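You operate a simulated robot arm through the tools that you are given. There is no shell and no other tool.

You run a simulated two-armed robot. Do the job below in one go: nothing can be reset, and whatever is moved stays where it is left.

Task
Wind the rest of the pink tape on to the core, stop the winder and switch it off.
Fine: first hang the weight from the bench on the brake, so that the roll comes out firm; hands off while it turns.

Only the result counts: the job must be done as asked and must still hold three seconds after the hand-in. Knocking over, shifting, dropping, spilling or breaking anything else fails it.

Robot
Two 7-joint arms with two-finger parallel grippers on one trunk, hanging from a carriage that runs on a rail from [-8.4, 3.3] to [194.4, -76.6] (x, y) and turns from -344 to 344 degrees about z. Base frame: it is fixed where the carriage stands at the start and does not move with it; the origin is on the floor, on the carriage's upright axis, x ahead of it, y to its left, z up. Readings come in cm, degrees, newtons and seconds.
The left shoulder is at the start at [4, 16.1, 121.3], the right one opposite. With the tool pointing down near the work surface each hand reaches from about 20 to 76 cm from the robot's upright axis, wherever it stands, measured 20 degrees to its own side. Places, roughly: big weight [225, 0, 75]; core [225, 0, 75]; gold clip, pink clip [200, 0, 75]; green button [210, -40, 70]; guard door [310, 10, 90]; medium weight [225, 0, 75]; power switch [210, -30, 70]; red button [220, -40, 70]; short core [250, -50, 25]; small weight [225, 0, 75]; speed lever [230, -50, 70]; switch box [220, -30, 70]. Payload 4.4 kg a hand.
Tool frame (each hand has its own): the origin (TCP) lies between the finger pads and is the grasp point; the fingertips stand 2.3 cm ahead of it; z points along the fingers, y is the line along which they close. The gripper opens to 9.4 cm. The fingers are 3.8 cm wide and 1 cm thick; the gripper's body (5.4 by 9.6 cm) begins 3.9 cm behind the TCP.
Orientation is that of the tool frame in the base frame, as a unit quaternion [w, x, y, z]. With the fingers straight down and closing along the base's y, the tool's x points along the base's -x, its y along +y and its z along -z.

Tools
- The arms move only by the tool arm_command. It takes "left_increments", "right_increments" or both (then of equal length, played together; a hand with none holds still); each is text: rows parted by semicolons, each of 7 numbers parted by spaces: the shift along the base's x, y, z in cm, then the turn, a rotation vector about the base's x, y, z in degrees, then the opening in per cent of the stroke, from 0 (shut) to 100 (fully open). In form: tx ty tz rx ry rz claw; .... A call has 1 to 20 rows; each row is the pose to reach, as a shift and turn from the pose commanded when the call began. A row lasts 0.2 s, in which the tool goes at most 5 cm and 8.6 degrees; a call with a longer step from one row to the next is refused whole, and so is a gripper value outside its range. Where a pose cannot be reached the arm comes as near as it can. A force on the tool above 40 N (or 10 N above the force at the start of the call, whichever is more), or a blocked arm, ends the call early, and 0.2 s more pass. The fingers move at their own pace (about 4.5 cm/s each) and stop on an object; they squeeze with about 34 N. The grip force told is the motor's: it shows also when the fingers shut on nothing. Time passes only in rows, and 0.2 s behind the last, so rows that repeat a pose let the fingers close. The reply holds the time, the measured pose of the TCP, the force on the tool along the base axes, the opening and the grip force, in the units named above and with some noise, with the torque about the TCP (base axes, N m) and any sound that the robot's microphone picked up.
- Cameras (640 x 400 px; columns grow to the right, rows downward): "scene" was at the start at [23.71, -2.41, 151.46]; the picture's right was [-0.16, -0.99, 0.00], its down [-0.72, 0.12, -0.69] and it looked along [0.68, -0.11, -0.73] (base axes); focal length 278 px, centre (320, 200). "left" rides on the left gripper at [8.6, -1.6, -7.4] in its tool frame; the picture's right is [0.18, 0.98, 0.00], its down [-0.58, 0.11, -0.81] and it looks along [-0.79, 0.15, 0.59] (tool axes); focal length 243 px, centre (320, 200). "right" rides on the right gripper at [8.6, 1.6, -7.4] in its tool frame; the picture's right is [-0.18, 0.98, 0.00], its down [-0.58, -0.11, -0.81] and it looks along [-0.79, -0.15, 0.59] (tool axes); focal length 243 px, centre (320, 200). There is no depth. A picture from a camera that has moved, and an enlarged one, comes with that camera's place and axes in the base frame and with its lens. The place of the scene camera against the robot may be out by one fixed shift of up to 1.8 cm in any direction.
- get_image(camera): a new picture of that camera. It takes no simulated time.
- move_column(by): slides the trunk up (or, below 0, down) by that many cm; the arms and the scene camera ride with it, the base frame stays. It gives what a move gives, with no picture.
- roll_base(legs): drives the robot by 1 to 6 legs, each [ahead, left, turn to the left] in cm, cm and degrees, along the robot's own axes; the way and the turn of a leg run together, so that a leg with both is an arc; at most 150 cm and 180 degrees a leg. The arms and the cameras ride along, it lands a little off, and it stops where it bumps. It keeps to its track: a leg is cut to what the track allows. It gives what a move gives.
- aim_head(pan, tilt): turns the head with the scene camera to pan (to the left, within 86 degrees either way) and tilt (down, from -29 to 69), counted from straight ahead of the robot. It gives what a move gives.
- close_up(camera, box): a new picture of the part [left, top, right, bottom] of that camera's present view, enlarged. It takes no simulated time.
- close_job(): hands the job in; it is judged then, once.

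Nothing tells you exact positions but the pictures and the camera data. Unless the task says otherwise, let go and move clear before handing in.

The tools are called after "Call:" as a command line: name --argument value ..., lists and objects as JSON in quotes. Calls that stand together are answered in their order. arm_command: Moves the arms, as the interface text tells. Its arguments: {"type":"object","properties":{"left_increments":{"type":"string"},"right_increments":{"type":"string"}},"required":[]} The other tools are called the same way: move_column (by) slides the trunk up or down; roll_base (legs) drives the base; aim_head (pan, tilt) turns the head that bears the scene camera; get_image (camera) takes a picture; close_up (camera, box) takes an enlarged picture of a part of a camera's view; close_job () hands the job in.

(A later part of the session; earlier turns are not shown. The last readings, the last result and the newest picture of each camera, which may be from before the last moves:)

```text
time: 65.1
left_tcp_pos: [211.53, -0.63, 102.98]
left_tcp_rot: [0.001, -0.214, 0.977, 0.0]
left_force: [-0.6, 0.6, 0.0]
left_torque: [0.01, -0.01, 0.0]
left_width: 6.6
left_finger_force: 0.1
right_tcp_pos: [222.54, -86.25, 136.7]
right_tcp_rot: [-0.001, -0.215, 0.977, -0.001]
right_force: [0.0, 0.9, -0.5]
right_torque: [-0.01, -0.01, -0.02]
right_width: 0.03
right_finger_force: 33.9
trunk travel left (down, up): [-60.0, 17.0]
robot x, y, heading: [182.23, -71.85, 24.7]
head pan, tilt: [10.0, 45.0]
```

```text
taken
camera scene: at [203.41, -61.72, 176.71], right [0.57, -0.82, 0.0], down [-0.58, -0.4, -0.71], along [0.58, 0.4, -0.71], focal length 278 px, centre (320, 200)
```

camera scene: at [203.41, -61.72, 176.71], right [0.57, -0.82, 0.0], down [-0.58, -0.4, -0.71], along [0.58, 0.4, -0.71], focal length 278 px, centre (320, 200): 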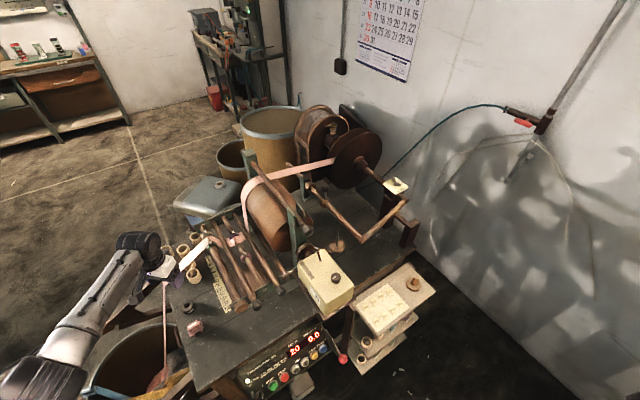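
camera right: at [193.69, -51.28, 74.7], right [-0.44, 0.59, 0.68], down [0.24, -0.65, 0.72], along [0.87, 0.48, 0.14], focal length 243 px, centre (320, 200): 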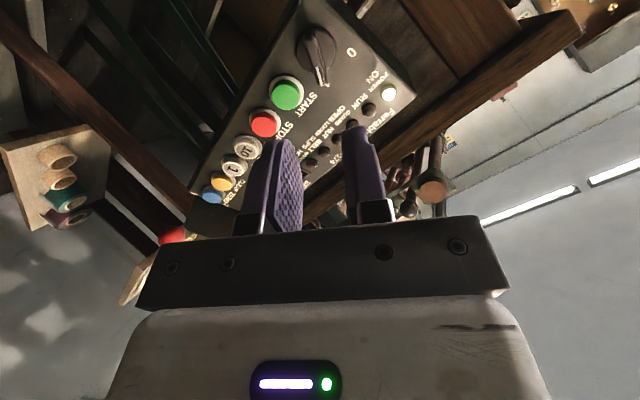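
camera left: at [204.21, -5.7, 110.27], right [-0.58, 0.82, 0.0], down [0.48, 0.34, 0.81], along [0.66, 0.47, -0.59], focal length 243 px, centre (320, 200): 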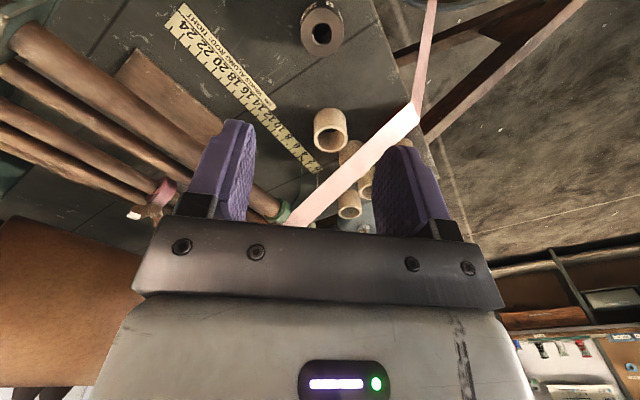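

The weight is right on the tool axis; I lower until the fingertips are about level with its top and check.

Call:
arm_command --left_increments "0 0 -4 0 0 0 65; 0 0 -8 0 0 0 65; 0 0 -12 0 0 0 65; 0 0 -14 0 0 0 65; 0 0 -14 0 0 0 65"

Call:
get_image --camera "left"

Call:
close_up --camera "scene" --box '[120, 220, 260, 350]'

```text
time: 66.3
left_tcp_pos: [210.59, -2.5, 90.36]
left_tcp_rot: [0.0, -0.214, 0.977, 0.001]
left_force: [-0.1, -0.3, 0.3]
left_torque: [0.0, -0.01, 0.02]
left_width: 6.1
left_finger_force: 0.1
left hand out of reach, approached as far as the arm can: row 3, 4, 5
right_tcp_pos: [222.48, -86.28, 136.68]
right_tcp_rot: [-0.002, -0.214, 0.977, -0.001]
right_force: [0.7, -0.5, -0.2]
right_torque: [0.01, 0.0, -0.01]
right_width: 0.0
right_finger_force: 34.3
trunk travel left (down, up): [-60.0, 17.0]
robot x, y, heading: [182.25, -71.99, 24.6]
head pan, tilt: [10.0, 45.0]
```

```text
taken
camera left: at [203.31, -7.46, 97.68], right [-0.58, 0.82, 0.0], down [0.48, 0.34, 0.81], along [0.66, 0.47, -0.59], focal length 243 px, centre (320, 200)
```

left: 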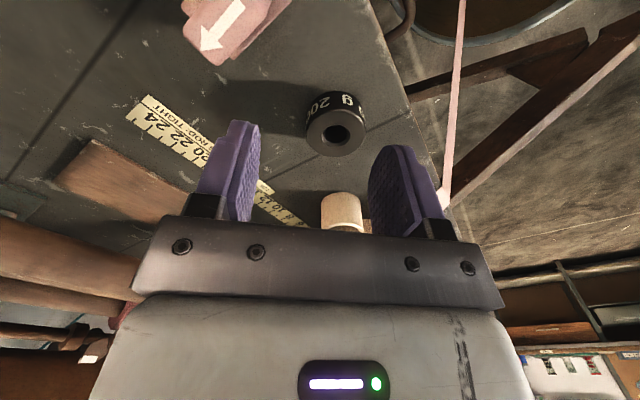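

```text
3.08 times, centred on (190, 285) of scene
camera zoom: at [203.41, -61.73, 176.71], right [0.57, -0.82, 0.0], down [-0.58, -0.4, -0.71], along [0.58, 0.4, -0.71], focal length 854 px, centre (720, -62)
```

zoom: 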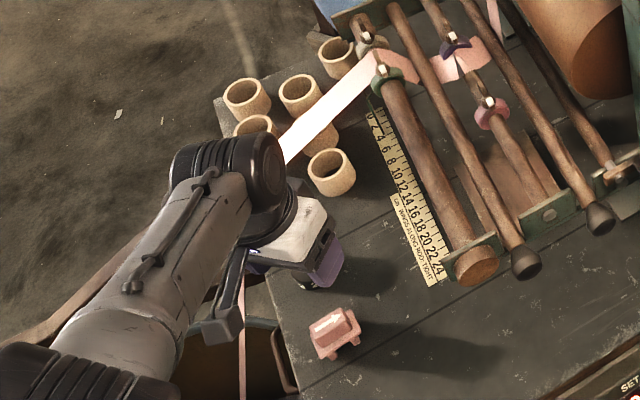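

The shoulder is too high to reach down there, so I raise the hand, lower the trunk, and come down again.

Call:
arm_command --left_increments "0 0 4 0 0 0 65; 0 0 8 0 0 0 65; 0 0 12 0 0 0 65; 0 0 16 0 0 0 65; 0 0 20 0 0 0 65; 0 0 20 0 0 0 65"

Call:
move_column --by -15

Call:
get_image --camera "left"

```text
time: 67.7
left_tcp_pos: [211.03, -2.34, 110.64]
left_tcp_rot: [-0.002, -0.214, 0.977, -0.001]
left_force: [0.2, 0.3, -1.0]
left_torque: [0.01, -0.02, 0.01]
left_width: 6.15
left_finger_force: 0.0
right_tcp_pos: [222.6, -86.23, 136.63]
right_tcp_rot: [-0.002, -0.214, 0.977, 0.0]
right_force: [0.1, 0.2, 0.0]
right_torque: [0.05, 0.0, -0.01]
right_width: 0.0
right_finger_force: 33.7
trunk travel left (down, up): [-60.0, 17.0]
robot x, y, heading: [182.29, -71.96, 24.7]
head pan, tilt: [10.0, 45.0]
```

```text
time: 69.4
left_tcp_pos: [210.98, -2.33, 95.69]
left_tcp_rot: [0.0, -0.214, 0.977, 0.0]
left_force: [0.4, -0.3, -0.2]
left_torque: [-0.01, 0.08, 0.0]
left_width: 6.11
left_finger_force: 0.1
right_tcp_pos: [222.56, -86.25, 121.63]
right_tcp_rot: [-0.002, -0.214, 0.977, 0.0]
right_force: [0.4, -0.2, 0.4]
right_torque: [0.0, 0.0, 0.01]
right_width: 0.0
right_finger_force: 34.4
trunk travel left (down, up): [-45.0, 32.0]
robot x, y, heading: [182.27, -71.67, 24.8]
head pan, tilt: [10.0, 45.0]
```

```text
taken
camera left: at [203.71, -7.38, 103.09], right [-0.58, 0.82, 0.0], down [0.48, 0.34, 0.81], along [0.66, 0.47, -0.59], focal length 243 px, centre (320, 200)
```

left: 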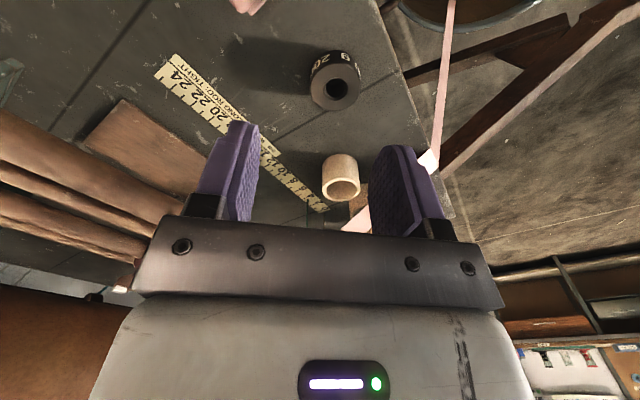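

Two views agree: the weight's top centre is at (211.4, -0.3, 84.8). I centre over it, lower and grip.

Call:
arm_command --left_increments "0.45 2.03 0 0 0 0 65; 0.45 2.03 -3 0 0 0 65; 0.45 2.03 -6 0 0 0 65; 0.45 2.03 -8.5 0 0 0 65; 0.45 2.03 -10 0 0 0 65; 0.45 2.03 -10 0 0 0 65"

Call:
get_image --camera "left"

```text
time: 70.8
left_tcp_pos: [211.42, -0.17, 85.86]
left_tcp_rot: [0.0, -0.214, 0.977, 0.0]
left_force: [1.2, 0.7, -0.3]
left_torque: [0.02, 0.0, -0.01]
left_width: 6.13
left_finger_force: 0.1
right_tcp_pos: [222.55, -86.23, 121.6]
right_tcp_rot: [-0.002, -0.213, 0.977, 0.0]
right_force: [-0.8, 0.3, 0.3]
right_torque: [0.03, -0.04, 0.02]
right_width: 0.0
right_finger_force: 35.1
trunk travel left (down, up): [-45.0, 32.0]
robot x, y, heading: [182.37, -72.08, 24.5]
head pan, tilt: [10.0, 45.0]
```

```text
taken
camera left: at [204.16, -5.23, 93.16], right [-0.58, 0.82, 0.0], down [0.48, 0.34, 0.81], along [0.66, 0.47, -0.59], focal length 243 px, centre (320, 200)
```

left: 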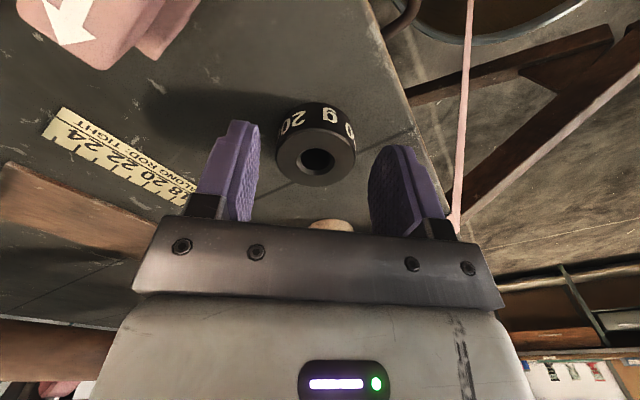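

Call:
arm_command --left_increments "0 0 -0.5 0 0 0 65; 0 0 -1 0 0 0 65; 0 0 -1 0 0 0 45; 0 0 -1 0 0 0 25; 0 0 -1 0 0 0 15; 0 0 -1 0 0 0 15; 0 0 -1 0 0 0 15"

Call:
get_image --camera "left"

```text
time: 72.4
left_tcp_pos: [211.59, -0.33, 84.76]
left_tcp_rot: [0.0, -0.214, 0.977, -0.001]
left_force: [0.2, 0.9, 0.7]
left_torque: [0.01, 0.02, -0.04]
left_width: 4.12
left_finger_force: 33.4
right_tcp_pos: [222.6, -86.08, 121.73]
right_tcp_rot: [-0.002, -0.214, 0.977, -0.001]
right_force: [-0.6, 1.1, 0.1]
right_torque: [0.03, -0.01, 0.0]
right_width: 0.0
right_finger_force: 34.0
trunk travel left (down, up): [-45.0, 32.0]
robot x, y, heading: [182.36, -71.86, 24.4]
head pan, tilt: [10.0, 45.0]
```

```text
taken
camera left: at [204.21, -5.37, 92.2], right [-0.58, 0.82, 0.0], down [0.48, 0.34, 0.81], along [0.66, 0.47, -0.59], focal length 243 px, centre (320, 200)
```

left: 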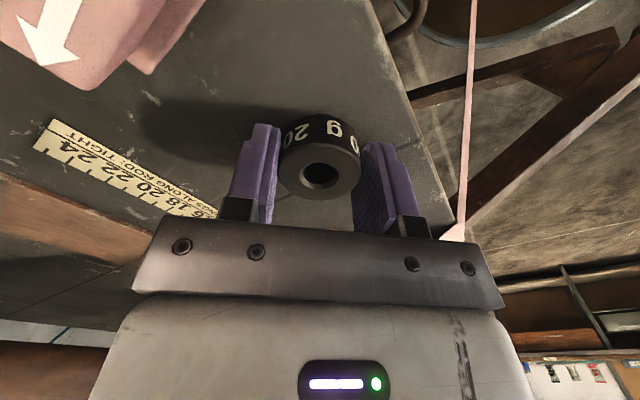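

The weight is gripped. I lift it, raise the trunk, and carry it to the rail end turning so the brake spindle lies at the left hand's side.

Call:
arm_command --left_increments "0 0 3 0 0 0 15; 0 0 7 0 0 0 15; 0 0 11 0 0 0 15; 0 0 15 0 0 0 15; 0 0 19 0 0 0 15; 0 0 23 0 0 0 15; 0 0 27 0 0 0 15; 0 0 31 0 0 0 15; 0 0 31 0 0 0 15"

Call:
move_column --by 20

Call:
get_image --camera "left"

```text
time: 74.4
left_tcp_pos: [211.64, -0.28, 115.54]
left_tcp_rot: [-0.001, -0.214, 0.977, 0.0]
left_force: [-0.3, 0.8, -0.7]
left_torque: [-0.02, 0.0, 0.03]
left_width: 1.42
left_finger_force: 0.1
right_tcp_pos: [222.57, -86.16, 121.65]
right_tcp_rot: [-0.002, -0.214, 0.977, 0.0]
right_force: [-0.5, 0.1, 0.7]
right_torque: [-0.02, -0.03, 0.03]
right_width: 0.0
right_finger_force: 33.7
trunk travel left (down, up): [-45.0, 32.0]
robot x, y, heading: [182.52, -71.72, 25.0]
head pan, tilt: [10.0, 45.0]
```

```text
time: 76.6
left_tcp_pos: [211.61, -0.18, 135.54]
left_tcp_rot: [0.0, -0.214, 0.977, -0.001]
left_force: [-0.5, 0.6, 0.4]
left_torque: [-0.01, 0.04, -0.02]
left_width: 1.4
left_finger_force: 0.1
right_tcp_pos: [222.35, -86.23, 141.54]
right_tcp_rot: [-0.002, -0.215, 0.977, -0.001]
right_force: [1.0, 1.1, 1.0]
right_torque: [-0.03, -0.01, 0.02]
right_width: 0.0
right_finger_force: 34.4
trunk travel left (down, up): [-65.0, 12.0]
robot x, y, heading: [182.34, -72.03, 24.6]
head pan, tilt: [10.0, 45.0]
```

```text
taken
camera left: at [204.31, -5.22, 142.95], right [-0.58, 0.82, 0.0], down [0.48, 0.34, 0.81], along [0.66, 0.47, -0.59], focal length 243 px, centre (320, 200)
```

left: 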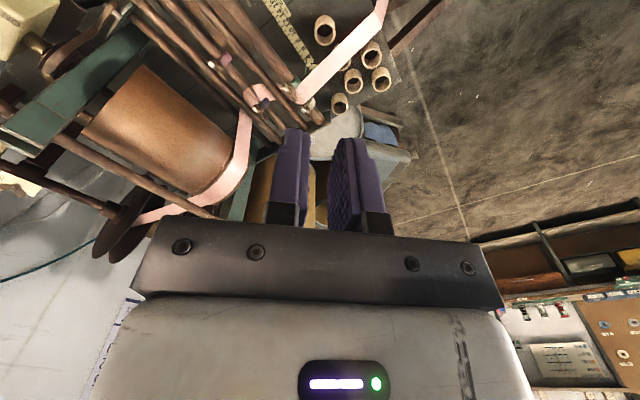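

The gripper came up empty; the weight slipped. I look where it is now.

Call:
close_up --camera "scene" --box '[120, 220, 280, 350]'

Call:
close_up --camera "left" --box '[200, 0, 420, 130]'

```text
3.08 times, centred on (200, 285) of scene
camera zoom: at [203.41, -61.73, 181.7], right [0.57, -0.82, 0.0], down [-0.58, -0.4, -0.71], along [0.58, 0.4, -0.71], focal length 854 px, centre (689, -62)
```

zoom: 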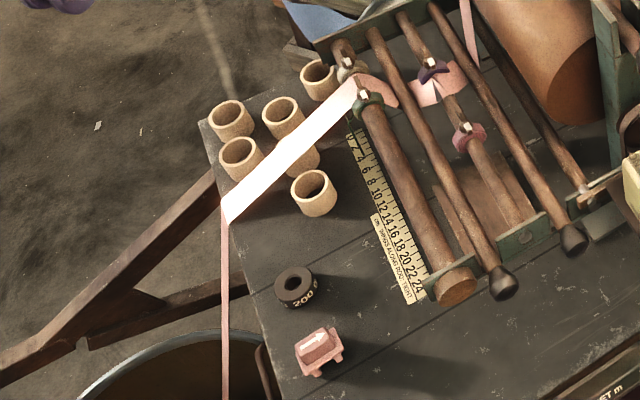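

```text
2.91 times, centred on (310, 65) of left
camera zoom: at [204.31, -5.22, 142.95], right [-0.58, 0.82, 0.0], down [0.48, 0.34, 0.81], along [0.66, 0.47, -0.59], focal length 706 px, centre (349, 593)
```

zoom: 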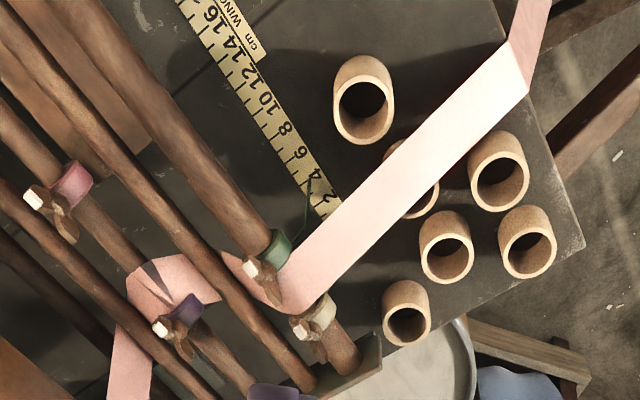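

The weight still stands on the bench where it was. I go back down, this time centring it better and lifting gently.

Call:
move_column --by -20

Call:
arm_command --left_increments "0 0 -4 0 0 0 40; 0 0 -8 0 0 0 65; 0 0 -12 0 0 0 65; 0 0 -16 0 0 0 65; 0 0 -20 0 0 0 65; 0 0 -20 0 0 0 65"

Call:
get_image --camera "left"

```text
time: 78.8
left_tcp_pos: [211.53, -0.26, 115.67]
left_tcp_rot: [-0.001, -0.214, 0.977, 0.0]
left_force: [0.5, 0.4, 0.2]
left_torque: [0.0, -0.02, -0.02]
left_width: 1.38
left_finger_force: 0.1
right_tcp_pos: [222.63, -86.26, 121.68]
right_tcp_rot: [-0.001, -0.214, 0.977, 0.0]
right_force: [1.3, 0.0, -0.5]
right_torque: [-0.02, 0.0, 0.0]
right_width: 0.0
right_finger_force: 34.7
trunk travel left (down, up): [-45.0, 32.0]
robot x, y, heading: [182.52, -72.01, 24.4]
head pan, tilt: [10.0, 45.0]
```

```text
time: 80.2
left_tcp_pos: [211.67, -0.27, 95.28]
left_tcp_rot: [0.0, -0.214, 0.977, 0.0]
left_force: [-0.1, 0.8, -0.6]
left_torque: [-0.02, -0.02, -0.01]
left_width: 6.15
left_finger_force: 0.1
right_tcp_pos: [222.51, -86.22, 121.7]
right_tcp_rot: [-0.001, -0.214, 0.977, -0.001]
right_force: [-0.2, 0.4, 0.2]
right_torque: [0.03, -0.01, 0.02]
right_width: 0.0
right_finger_force: 34.2
trunk travel left (down, up): [-45.0, 32.0]
robot x, y, heading: [182.2, -71.79, 24.7]
head pan, tilt: [10.0, 45.0]
```

```text
taken
camera left: at [204.33, -5.37, 102.6], right [-0.58, 0.82, 0.0], down [0.48, 0.34, 0.81], along [0.66, 0.47, -0.59], focal length 243 px, centre (320, 200)
```

left: 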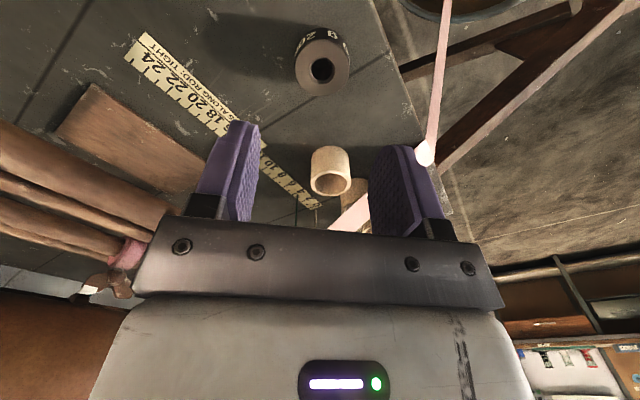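

Call:
arm_command --left_increments "-0.15 0 -3.5 0 0 0 65; -0.15 0 -7 0 0 0 65; -0.15 0 -9.5 0 0 0 65; -0.15 0 -10.7 0 0 0 65; -0.15 0 -11.1 0 0 0 65; -0.15 0 -11.1 0 0 0 65"

Call:
get_image --camera "left"

```text
time: 81.6
left_tcp_pos: [211.61, -0.13, 84.42]
left_tcp_rot: [0.0, -0.214, 0.977, 0.0]
left_force: [-0.7, 0.0, 0.8]
left_torque: [0.0, 0.04, 0.01]
left_width: 6.12
left_finger_force: 0.1
right_tcp_pos: [222.5, -86.19, 121.64]
right_tcp_rot: [-0.001, -0.213, 0.977, 0.0]
right_force: [0.4, -0.2, -0.1]
right_torque: [0.0, -0.01, 0.02]
right_width: 0.01
right_finger_force: 33.8
trunk travel left (down, up): [-45.0, 32.0]
robot x, y, heading: [182.4, -72.18, 24.6]
head pan, tilt: [10.0, 45.0]
```

```text
taken
camera left: at [204.34, -5.13, 91.79], right [-0.58, 0.82, 0.0], down [0.48, 0.34, 0.81], along [0.66, 0.47, -0.59], focal length 243 px, centre (320, 200)
```

left: 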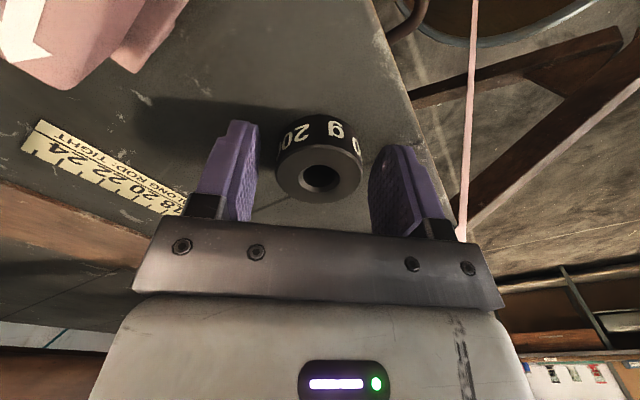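

Call:
arm_command --left_increments "0 0 -0.3 0 0 0 65; 0 0 -0.6 0 0 0 65; 0 0 -0.6 0 0 0 65"

```text
time: 82.2
left_tcp_pos: [211.59, 0.01, 84.29]
left_tcp_rot: [0.001, -0.214, 0.977, 0.0]
left_force: [-5.0, -6.2, 13.3]
left_torque: [0.13, 0.52, 0.22]
left_width: 5.92
left_finger_force: 0.0
right_tcp_pos: [222.42, -86.06, 121.79]
right_tcp_rot: [-0.001, -0.215, 0.977, 0.0]
right_force: [0.9, -0.7, 0.2]
right_torque: [0.0, 0.0, 0.02]
right_width: 0.02
right_finger_force: 34.2
trunk travel left (down, up): [-45.0, 32.0]
robot x, y, heading: [182.55, -71.92, 24.7]
head pan, tilt: [10.0, 45.0]
stopped in row 3 (left hand): the force on the tool passed its limit at 43 N (the readings are from after the stop); the commanded pose is now the measured one
```

The fingertips have met the bench top (z ≈ 82). I back off slightly, grip fully and lift gently.

Call:
arm_command --left_increments "0 0 0.3 0 0 0 60; 0 0 0.3 0 0 0 30; 0 0 0.3 0 0 0 0; 0 0 0.3 0 0 0 0; 0 0 0.3 0 0 0 0; 0 0 0.3 0 0 0 0"

Call:
get_image --camera "left"

Call:
arm_command --left_increments "0 0 0.4 0 0 0 0; 0 0 0.8 0 0 0 0; 0 0 1.2 0 0 0 0; 0 0 1.6 0 0 0 0; 0 0 2 0 0 0 0"

Call:
get_image --camera "left"

```text
time: 83.6
left_tcp_pos: [211.76, -0.05, 84.56]
left_tcp_rot: [0.002, -0.214, 0.977, -0.001]
left_force: [-0.6, 0.0, 0.8]
left_torque: [-0.02, 0.03, 0.02]
left_width: 4.14
left_finger_force: 34.4
right_tcp_pos: [222.57, -86.25, 121.7]
right_tcp_rot: [-0.002, -0.213, 0.977, -0.001]
right_force: [0.7, -0.5, -0.5]
right_torque: [0.01, 0.0, 0.05]
right_width: 0.01
right_finger_force: 33.6
trunk travel left (down, up): [-45.0, 32.0]
robot x, y, heading: [182.48, -72.03, 24.9]
head pan, tilt: [10.0, 45.0]
```

```text
taken
camera left: at [204.39, -5.15, 91.82], right [-0.58, 0.82, 0.0], down [0.48, 0.34, 0.81], along [0.66, 0.47, -0.59], focal length 243 px, centre (320, 200)
```

left: 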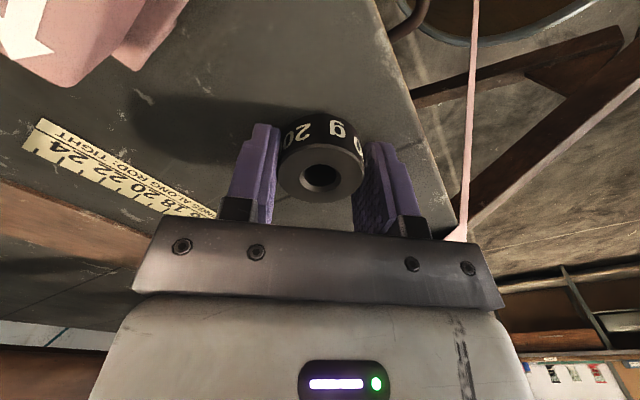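

```text
time: 84.8
left_tcp_pos: [211.65, 0.05, 86.51]
left_tcp_rot: [0.001, -0.214, 0.977, 0.001]
left_force: [-0.3, 0.4, -2.5]
left_torque: [-0.02, 0.01, 0.01]
left_width: 4.15
left_finger_force: 34.7
right_tcp_pos: [222.51, -86.19, 121.71]
right_tcp_rot: [-0.001, -0.213, 0.977, 0.0]
right_force: [-0.7, 0.8, 0.3]
right_torque: [0.02, -0.01, 0.0]
right_width: 0.0
right_finger_force: 33.5
trunk travel left (down, up): [-45.0, 32.0]
robot x, y, heading: [182.13, -71.96, 24.7]
head pan, tilt: [10.0, 45.0]
```

```text
taken
camera left: at [204.29, -5.05, 93.89], right [-0.58, 0.82, 0.0], down [0.48, 0.34, 0.81], along [0.66, 0.47, -0.59], focal length 243 px, centre (320, 200)
```

left: 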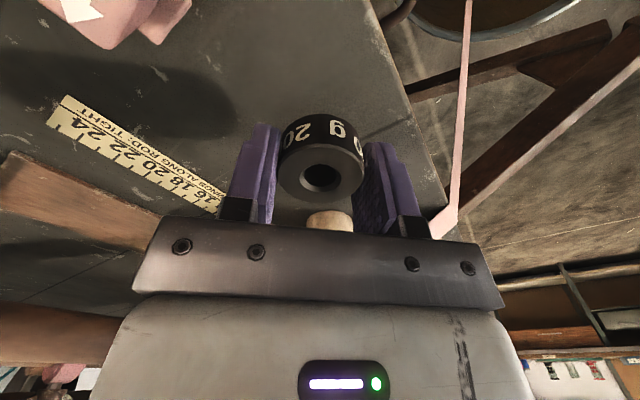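

The weight is now held firmly. I lift further at a modest pace, checking that it stays.

Call:
arm_command --left_increments "0 0 1.5 0 0 0 0; 0 0 3 0 0 0 0; 0 0 4.5 0 0 0 0; 0 0 6 0 0 0 0; 0 0 7.5 0 0 0 0; 0 0 9 0 0 0 0; 0 0 10.5 0 0 0 0; 0 0 12 0 0 0 0; 0 0 13.5 0 0 0 0; 0 0 15 0 0 0 0; 0 0 16.5 0 0 0 0; 0 0 18 0 0 0 0; 0 0 19.5 0 0 0 0; 0 0 21 0 0 0 0; 0 0 22.5 0 0 0 0; 0 0 24 0 0 0 0; 0 0 25.5 0 0 0 0; 0 0 27 0 0 0 0; 0 0 28 0 0 0 0"

Call:
get_image --camera "left"

```text
time: 88.8
left_tcp_pos: [211.65, -0.2, 114.63]
left_tcp_rot: [0.001, -0.214, 0.977, -0.001]
left_force: [-0.8, -0.1, -1.9]
left_torque: [0.0, 0.02, 0.0]
left_width: 4.17
left_finger_force: 33.8
right_tcp_pos: [222.5, -86.29, 121.64]
right_tcp_rot: [-0.002, -0.214, 0.977, 0.0]
right_force: [-0.4, -0.1, 0.9]
right_torque: [0.0, 0.01, 0.01]
right_width: 0.0
right_finger_force: 34.1
trunk travel left (down, up): [-45.0, 32.0]
robot x, y, heading: [182.32, -72.11, 24.8]
head pan, tilt: [10.0, 45.0]
```

```text
taken
camera left: at [204.24, -5.21, 122.01], right [-0.58, 0.82, 0.0], down [0.48, 0.34, 0.81], along [0.66, 0.47, -0.59], focal length 243 px, centre (320, 200)
```

left: 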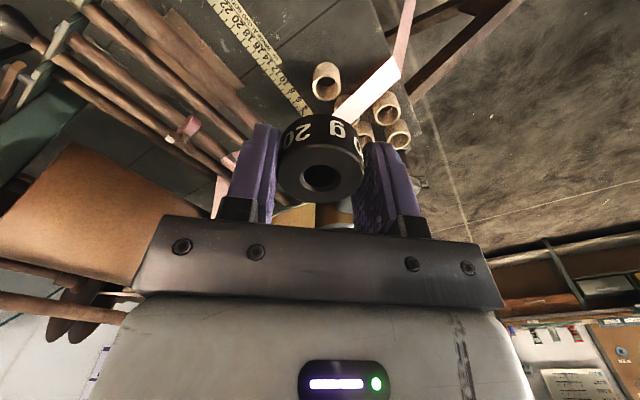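

The weight holds. I raise the trunk and carry it over to the brake spindle's side.

Call:
move_column --by 20

Call:
roll_base --legs '[[8, -8.4, 0], [0, 0, -16], [0, 0, -17]]'

Call:
get_image --camera "left"

Call:
aim_head --pan 40 --tilt 45

Call:
get_image --camera "scene"

```text
time: 91.0
left_tcp_pos: [211.57, -0.23, 134.69]
left_tcp_rot: [0.001, -0.214, 0.977, -0.001]
left_force: [0.3, -0.7, -2.1]
left_torque: [-0.01, 0.0, 0.02]
left_width: 4.16
left_finger_force: 34.5
right_tcp_pos: [222.54, -86.32, 141.71]
right_tcp_rot: [-0.002, -0.214, 0.977, 0.0]
right_force: [0.5, -0.5, 0.5]
right_torque: [-0.01, 0.0, -0.01]
right_width: 0.0
right_finger_force: 34.3
trunk travel left (down, up): [-65.0, 12.0]
robot x, y, heading: [182.43, -72.26, 24.6]
head pan, tilt: [10.0, 45.0]
```

```text
time: 94.1
left_tcp_pos: [257.06, -32.47, 134.72]
left_tcp_rot: [0.001, 0.076, 0.997, -0.001]
left_force: [0.3, -0.1, -2.5]
left_torque: [-0.03, 0.0, 0.0]
left_width: 4.14
left_finger_force: 33.7
right_tcp_pos: [218.86, -110.33, 141.68]
right_tcp_rot: [-0.002, 0.076, 0.997, 0.0]
right_force: [-0.4, 0.3, 0.3]
right_torque: [0.0, 0.01, 0.01]
right_width: 0.0
right_finger_force: 34.2
trunk travel left (down, up): [-65.0, 12.0]
robot x, y, heading: [193.45, -75.97, -8.6]
head pan, tilt: [10.0, 45.0]
```

```text
taken
camera left: at [248.17, -32.64, 141.99], right [-0.03, 1.0, 0.0], down [0.59, 0.02, 0.81], along [0.81, 0.03, -0.59], focal length 243 px, centre (320, 200)
```

left: 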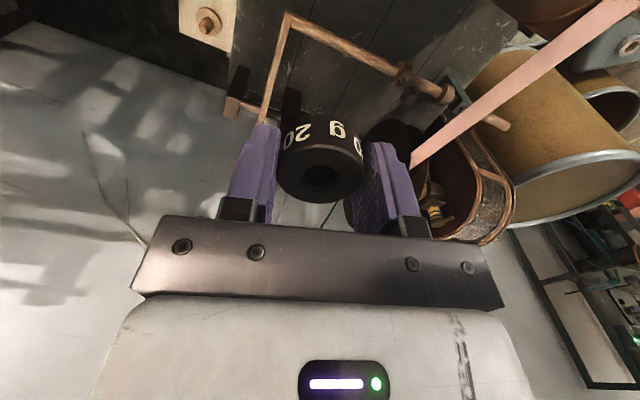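

```text
time: 95.1
left_tcp_pos: [257.11, -32.36, 134.58]
left_tcp_rot: [0.002, 0.076, 0.997, -0.001]
left_force: [0.1, -0.3, -2.2]
left_torque: [-0.01, 0.0, -0.03]
left_width: 4.16
left_finger_force: 33.9
right_tcp_pos: [218.99, -110.22, 141.62]
right_tcp_rot: [-0.002, 0.076, 0.997, 0.001]
right_force: [0.2, -1.2, -0.6]
right_torque: [-0.01, -0.02, 0.01]
right_width: 0.02
right_finger_force: 33.8
trunk travel left (down, up): [-65.0, 12.0]
robot x, y, heading: [193.42, -75.96, -8.8]
head pan, tilt: [40.0, 45.0]
```

```text
taken
camera scene: at [215.87, -75.54, 181.71], right [0.52, -0.85, 0.0], down [-0.6, -0.37, -0.71], along [0.6, 0.37, -0.71], focal length 278 px, centre (320, 200)
```

scene: 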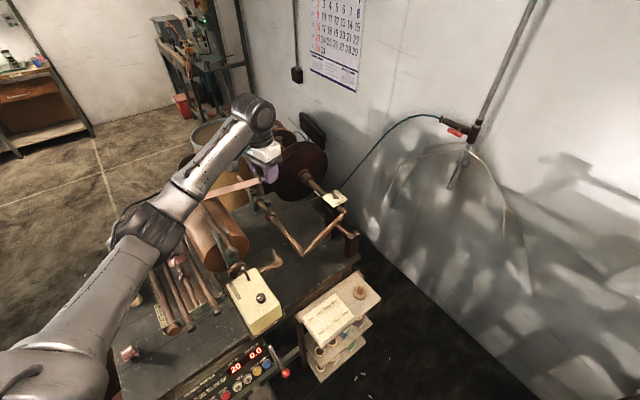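

The spindle stands upright at about (254.1, -32.5), tip z ≈ 102.7, disc z ≈ 95. To keep the hand camera clear of the counter box I rotate the gripper about vertical by 77° at height and centre over the spindle.

Call:
arm_command --left_increments "-0.3 0 0 0 0 7.7 0; -0.6 0 0 0 0 15.4 0; -0.9 0 0 0 0 23.1 0; -1.2 0 0 0 0 30.8 0; -1.5 0 0 0 0 38.5 0; -1.8 0 0 0 0 46.2 0; -2.1 0 0 0 0 53.9 0; -2.4 0 0 0 0 61.6 0; -2.7 0 0 0 0 69.3 0; -2.95 0 0 0 0 77 0; -2.95 0 0 0 0 77 0"

Call:
get_image --camera "left"

Call:
get_image --camera "scene"

```text
time: 97.5
left_tcp_pos: [254.19, -32.32, 134.54]
left_tcp_rot: [0.001, -0.562, 0.827, -0.001]
left_force: [-0.2, -0.2, -1.8]
left_torque: [0.0, 0.01, 0.01]
left_width: 4.17
left_finger_force: 34.3
right_tcp_pos: [218.81, -110.31, 141.57]
right_tcp_rot: [-0.001, 0.075, 0.997, 0.001]
right_force: [-0.5, 0.2, 0.3]
right_torque: [0.02, -0.02, 0.0]
right_width: 0.0
right_finger_force: 34.0
trunk travel left (down, up): [-65.0, 12.0]
robot x, y, heading: [193.28, -75.94, -8.6]
head pan, tilt: [40.0, 45.0]
```

```text
taken
camera left: at [252.32, -40.94, 141.92], right [-0.98, 0.19, 0.0], down [0.11, 0.58, 0.81], along [0.15, 0.79, -0.59], focal length 243 px, centre (320, 200)
```

left: 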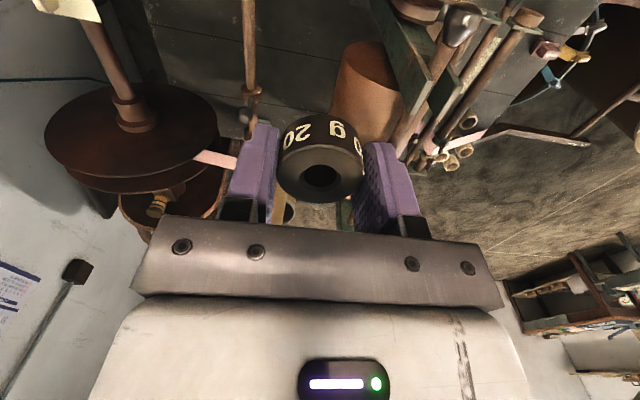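

```text
taken
camera scene: at [215.87, -75.53, 181.71], right [0.52, -0.85, 0.0], down [-0.6, -0.37, -0.71], along [0.6, 0.37, -0.71], focal length 278 px, centre (320, 200)
```

scene: 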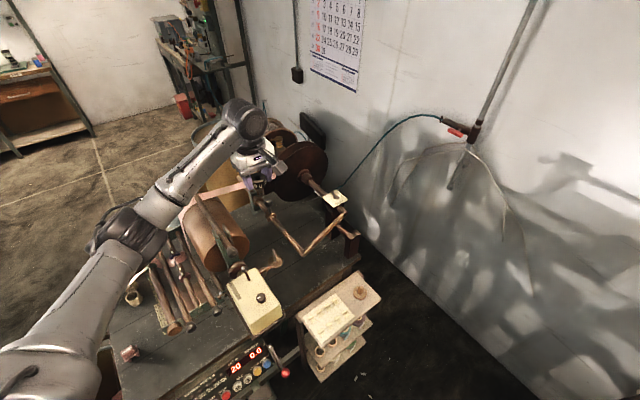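

The hand with the weight is above the spindle. Before lowering the trunk I check what is below the right hand.

Call:
get_image --camera "right"

Call:
aim_head --pan -20 --tilt 45

Call:
get_image --camera "scene"

```text
taken
camera right: at [210.65, -107.25, 149.09], right [0.33, 0.94, 0.0], down [0.56, -0.2, 0.8], along [0.76, -0.27, -0.59], focal length 243 px, centre (320, 200)
```

right: 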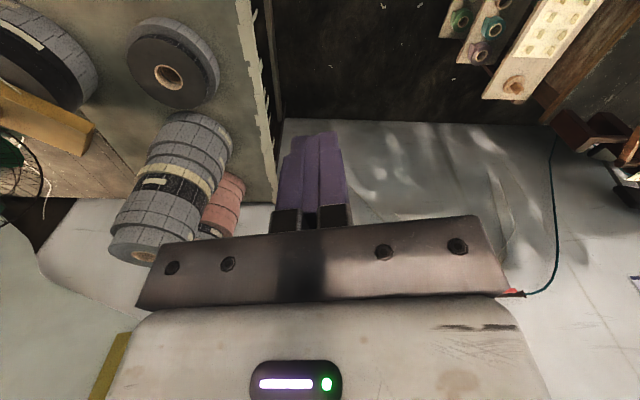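

```text
time: 98.8
left_tcp_pos: [254.15, -32.35, 134.56]
left_tcp_rot: [0.001, -0.561, 0.828, 0.001]
left_force: [-0.3, 0.5, -2.2]
left_torque: [0.01, -0.01, -0.01]
left_width: 4.18
left_finger_force: 33.4
right_tcp_pos: [218.94, -110.3, 141.64]
right_tcp_rot: [-0.002, 0.077, 0.997, 0.0]
right_force: [-0.1, 0.1, -0.3]
right_torque: [0.01, 0.01, 0.02]
right_width: 0.0
right_finger_force: 34.0
trunk travel left (down, up): [-65.0, 12.0]
robot x, y, heading: [193.26, -76.27, -8.8]
head pan, tilt: [-20.0, 45.0]
```

```text
taken
camera scene: at [216.05, -83.66, 181.71], right [-0.48, -0.88, 0.0], down [-0.62, 0.34, -0.71], along [0.62, -0.34, -0.71], focal length 278 px, centre (320, 200)
```

scene: 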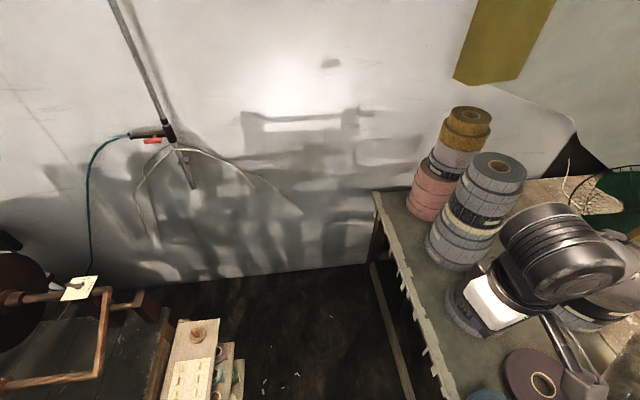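

The right hand is clear of the side table. I lower the trunk so the weight comes just above the spindle tip.

Call:
move_column --by -22

Call:
aim_head --pan 40 --tilt 45

Call:
get_image --camera "scene"

Call:
get_image --camera "left"

```text
time: 101.1
left_tcp_pos: [254.12, -32.37, 112.56]
left_tcp_rot: [0.002, -0.561, 0.828, -0.001]
left_force: [-0.9, 0.2, -2.3]
left_torque: [0.03, -0.01, 0.02]
left_width: 4.14
left_finger_force: 34.2
right_tcp_pos: [218.92, -110.33, 119.69]
right_tcp_rot: [-0.002, 0.077, 0.997, 0.0]
right_force: [-1.5, -0.7, -0.2]
right_torque: [0.0, 0.01, 0.0]
right_width: 0.01
right_finger_force: 33.8
trunk travel left (down, up): [-43.0, 34.0]
robot x, y, heading: [193.09, -76.51, -9.0]
head pan, tilt: [-20.0, 45.0]
```

```text
time: 102.4
left_tcp_pos: [254.14, -32.39, 112.54]
left_tcp_rot: [0.0, -0.561, 0.828, 0.0]
left_force: [0.0, -0.3, -1.9]
left_torque: [0.01, -0.02, -0.02]
left_width: 4.12
left_finger_force: 34.0
right_tcp_pos: [218.94, -110.22, 119.59]
right_tcp_rot: [-0.001, 0.076, 0.997, 0.0]
right_force: [0.1, 0.4, -0.2]
right_torque: [-0.02, 0.01, 0.03]
right_width: 0.0
right_finger_force: 33.9
trunk travel left (down, up): [-43.0, 34.0]
robot x, y, heading: [193.66, -76.17, -8.9]
head pan, tilt: [40.0, 45.0]
```

```text
taken
camera scene: at [215.87, -75.54, 159.71], right [0.52, -0.85, 0.0], down [-0.6, -0.37, -0.71], along [0.6, 0.37, -0.71], focal length 278 px, centre (320, 200)
```

scene: 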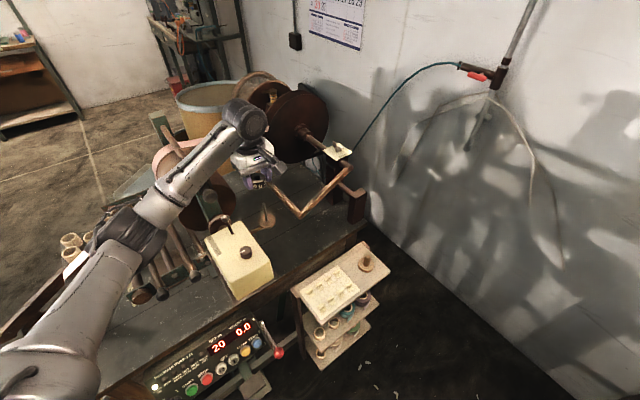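

```text
taken
camera left: at [252.31, -40.95, 119.91], right [-0.98, 0.19, 0.0], down [0.11, 0.58, 0.81], along [0.16, 0.79, -0.59], focal length 243 px, centre (320, 200)
```

left: 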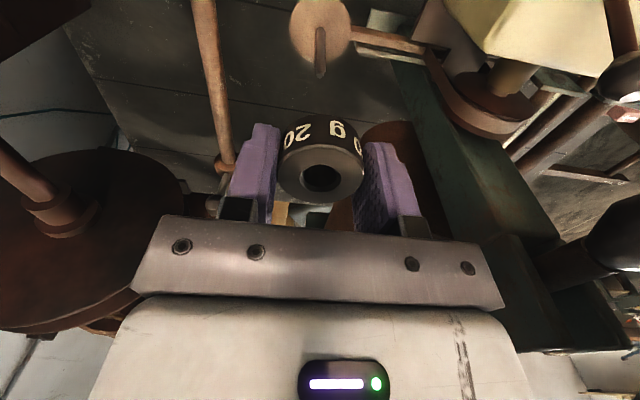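

The left-hand camera now sees the spindle dead ahead under the weight; I zoom for fine alignment.

Call:
close_up --camera "left" --box '[260, 0, 380, 210]'

Call:
close_up --camera "scene" --box '[220, 130, 320, 230]'

```text
1.90 times, centred on (320, 105) of left
camera zoom: at [252.31, -40.95, 119.91], right [-0.98, 0.19, 0.0], down [0.11, 0.58, 0.81], along [0.16, 0.79, -0.59], focal length 462 px, centre (320, 381)
```

zoom: 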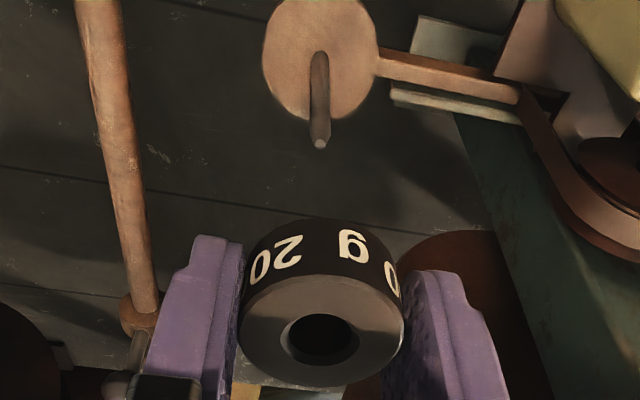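

```text
4.00 times, centred on (270, 180) of scene
camera zoom: at [215.87, -75.54, 159.71], right [0.52, -0.85, 0.0], down [-0.6, -0.37, -0.71], along [0.6, 0.37, -0.71], focal length 1111 px, centre (520, 280)
```

zoom: 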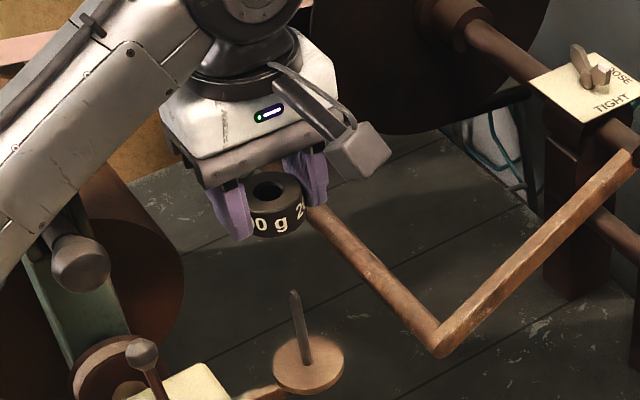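

The forearm is close to the upper rod's ball, so I raise the trunk and lower only the hand, which makes the forearm steeper and straighter.

Call:
move_column --by 20

Call:
arm_command --left_increments "0 0 -2.5 0 0 0 0; 0 0 -5 0 0 0 0; 0 0 -7.5 0 0 0 0; 0 0 -10 0 0 0 0; 0 0 -12.5 0 0 0 0; 0 0 -15 0 0 0 0; 0 0 -17.5 0 0 0 0; 0 0 -20 0 0 0 0; 0 0 -20 0 0 0 0"

Call:
get_image --camera "scene"

Call:
get_image --camera "left"

```text
time: 104.6
left_tcp_pos: [254.16, -32.4, 132.48]
left_tcp_rot: [0.0, -0.561, 0.828, 0.0]
left_force: [0.5, -0.2, -2.5]
left_torque: [-0.01, 0.0, -0.04]
left_width: 4.15
left_finger_force: 33.5
right_tcp_pos: [218.91, -110.27, 139.6]
right_tcp_rot: [-0.001, 0.076, 0.997, 0.0]
right_force: [0.0, -0.2, 0.2]
right_torque: [0.02, -0.01, 0.02]
right_width: 0.0
right_finger_force: 34.1
trunk travel left (down, up): [-63.0, 14.0]
robot x, y, heading: [193.07, -76.3, -8.8]
head pan, tilt: [40.0, 45.0]
```

```text
time: 106.6
left_tcp_pos: [254.44, -32.4, 112.72]
left_tcp_rot: [0.001, -0.562, 0.827, 0.0]
left_force: [-0.7, -0.1, -1.8]
left_torque: [-0.03, -0.01, 0.0]
left_width: 4.17
left_finger_force: 34.5
right_tcp_pos: [218.87, -110.28, 139.7]
right_tcp_rot: [-0.002, 0.076, 0.997, 0.001]
right_force: [1.1, 0.6, -0.2]
right_torque: [-0.01, 0.0, -0.01]
right_width: 0.0
right_finger_force: 33.9
trunk travel left (down, up): [-63.0, 14.0]
robot x, y, heading: [193.49, -76.19, -8.6]
head pan, tilt: [40.0, 45.0]
```

```text
taken
camera scene: at [215.86, -75.53, 179.71], right [0.52, -0.85, 0.0], down [-0.6, -0.37, -0.71], along [0.6, 0.37, -0.71], focal length 278 px, centre (320, 200)
```

scene: 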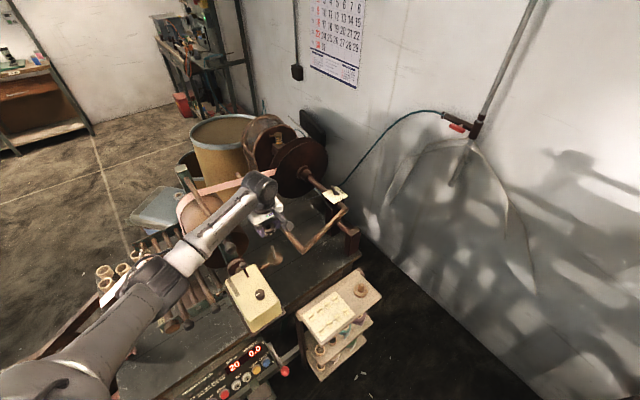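

```text
taken
camera left: at [252.5, -40.97, 120.08], right [-0.98, 0.19, 0.0], down [0.11, 0.58, 0.81], along [0.16, 0.79, -0.59], focal length 243 px, centre (320, 200)
```

left: 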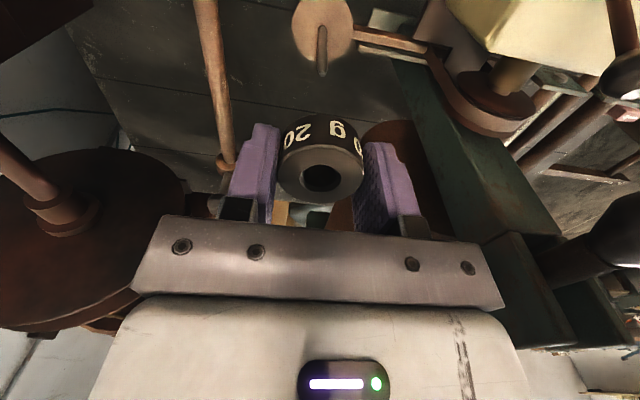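

Call:
close_up --camera "scene" --box '[170, 160, 310, 290]'

Call:
close_up --camera "left" --box '[260, 0, 380, 210]'

```text
3.08 times, centred on (240, 225) of scene
camera zoom: at [215.86, -75.53, 179.71], right [0.52, -0.85, 0.0], down [-0.6, -0.37, -0.71], along [0.6, 0.37, -0.71], focal length 854 px, centre (566, 123)
```

zoom: 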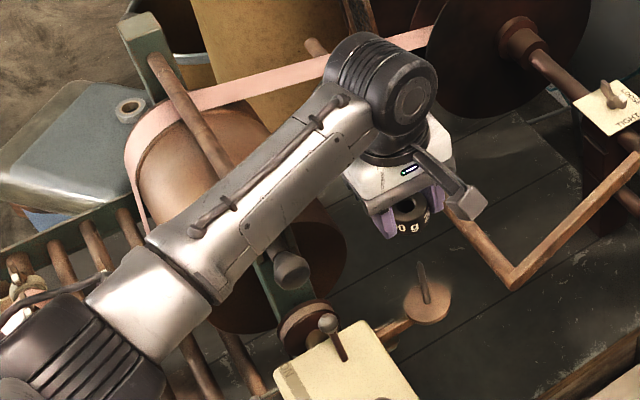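

```text
1.90 times, centred on (320, 105) of left
camera zoom: at [252.5, -40.97, 120.08], right [-0.98, 0.19, 0.0], down [0.11, 0.58, 0.81], along [0.16, 0.79, -0.59], focal length 462 px, centre (320, 381)
```

zoom: 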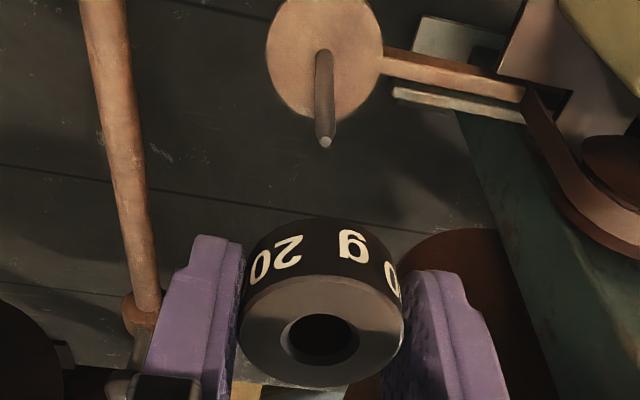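

Call:
arm_command --left_increments "-0.1 0 -1.7 0 0 0 0; -0.2 0 -3.4 0 0 0 0; -0.22 0 -5.1 0 0 0 0; -0.22 0 -6.7 0 0 0 0; -0.22 0 -6.7 0 0 0 0"

Call:
close_up --camera "left" --box '[240, 20, 400, 220]'

Call:
close_up --camera "scene" --box '[170, 160, 310, 290]'

```text
time: 107.8
left_tcp_pos: [254.05, -32.44, 105.81]
left_tcp_rot: [0.001, -0.561, 0.828, 0.0]
left_force: [0.0, 0.2, -1.8]
left_torque: [0.03, -0.02, 0.0]
left_width: 4.15
left_finger_force: 34.6
right_tcp_pos: [218.92, -110.21, 139.72]
right_tcp_rot: [-0.001, 0.076, 0.997, 0.0]
right_force: [0.2, -0.7, 0.0]
right_torque: [0.04, 0.03, 0.0]
right_width: 0.0
right_finger_force: 34.0
trunk travel left (down, up): [-63.0, 14.0]
robot x, y, heading: [192.98, -76.65, -8.7]
head pan, tilt: [40.0, 45.0]
```

```text
2.00 times, centred on (320, 120) of left
camera zoom: at [252.2, -40.98, 113.18], right [-0.98, 0.19, 0.0], down [0.11, 0.58, 0.81], along [0.16, 0.79, -0.59], focal length 485 px, centre (320, 360)
```

zoom: 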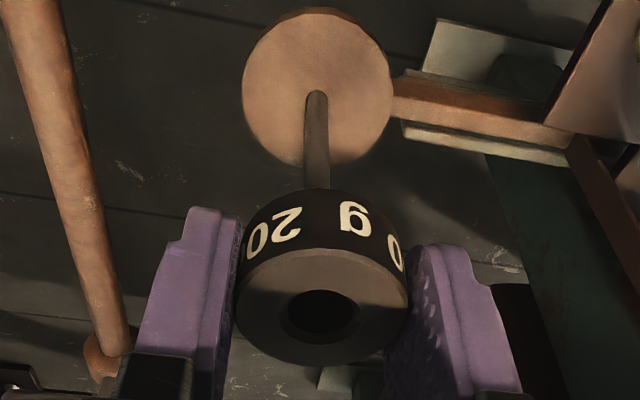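

```text
3.08 times, centred on (240, 225) of scene
camera zoom: at [215.86, -75.53, 179.71], right [0.52, -0.85, 0.0], down [-0.6, -0.37, -0.71], along [0.6, 0.37, -0.71], focal length 854 px, centre (566, 123)
```

zoom: 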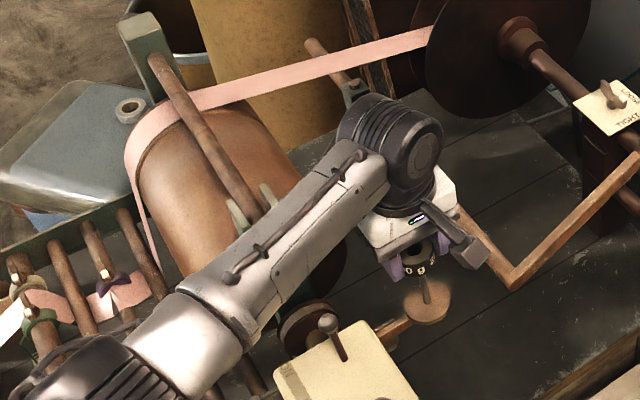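

Call:
close_up --camera "scene" --box '[245, 205, 295, 245]'

```text
10.00 times, centred on (270, 225) of scene
camera zoom: at [215.86, -75.53, 179.71], right [0.52, -0.85, 0.0], down [-0.6, -0.37, -0.71], along [0.6, 0.37, -0.71], focal length 2777 px, centre (820, -50)
```

zoom: 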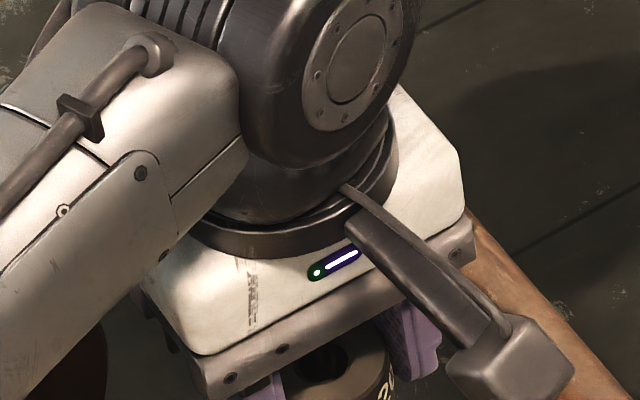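

Call:
close_up --camera "scene" --box '[245, 232, 295, 272]'

```text
10.00 times, centred on (270, 252) of scene
camera zoom: at [215.86, -75.53, 179.71], right [0.52, -0.85, 0.0], down [-0.6, -0.37, -0.71], along [0.6, 0.37, -0.71], focal length 2777 px, centre (820, -320)
```

zoom: 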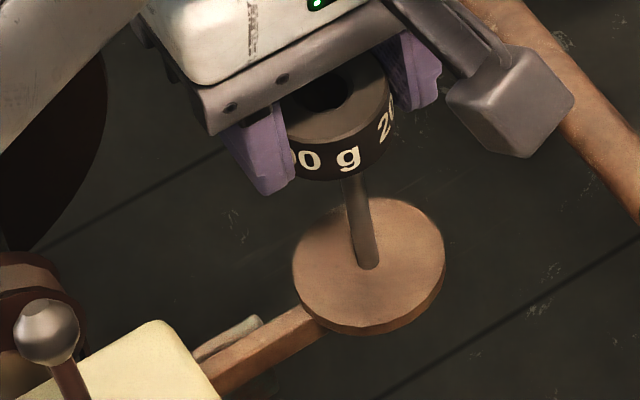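

Ring and spindle line up within about 0.2 cm; I nudge by 0.2 cm and lower the ring over the tip.

Call:
arm_command --left_increments "0.05 -0.2 -0.5 0 0 0 0; 0.05 -0.2 -1.2 0 0 0 0; 0.05 -0.2 -1.9 0 0 0 0; 0.05 -0.2 -2.6 0 0 0 0; 0.05 -0.2 -3.3 0 0 0 0; 0.05 -0.2 -3.3 0 0 0 0"

Call:
close_up --camera "left" --box '[240, 20, 400, 220]'

Call:
close_up --camera "scene" --box '[220, 222, 300, 272]'

```text
time: 109.2
left_tcp_pos: [254.19, -32.5, 103.02]
left_tcp_rot: [0.002, -0.562, 0.827, -0.001]
left_force: [-0.2, -0.1, -0.8]
left_torque: [0.02, 0.03, 0.01]
left_width: 4.14
left_finger_force: 33.9
right_tcp_pos: [218.77, -110.24, 139.76]
right_tcp_rot: [-0.002, 0.075, 0.997, 0.0]
right_force: [0.7, -0.5, 0.4]
right_torque: [-0.02, 0.01, -0.01]
right_width: 0.0
right_finger_force: 33.7
trunk travel left (down, up): [-63.0, 14.0]
robot x, y, heading: [193.09, -76.12, -8.8]
head pan, tilt: [40.0, 45.0]
```

```text
2.00 times, centred on (320, 120) of left
camera zoom: at [252.25, -41.07, 110.33], right [-0.98, 0.19, -0.01], down [0.11, 0.58, 0.81], along [0.16, 0.79, -0.59], focal length 485 px, centre (320, 360)
```

zoom: 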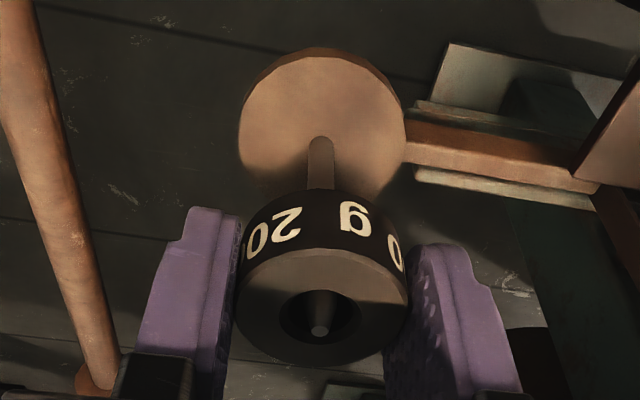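

```text
8.00 times, centred on (260, 247) of scene
camera zoom: at [215.85, -75.51, 179.79], right [0.52, -0.85, 0.0], down [-0.6, -0.37, -0.71], along [0.6, 0.37, -0.71], focal length 2221 px, centre (800, -176)
```

zoom: 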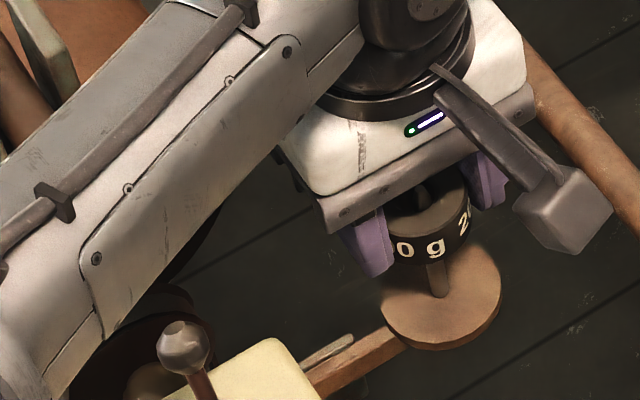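

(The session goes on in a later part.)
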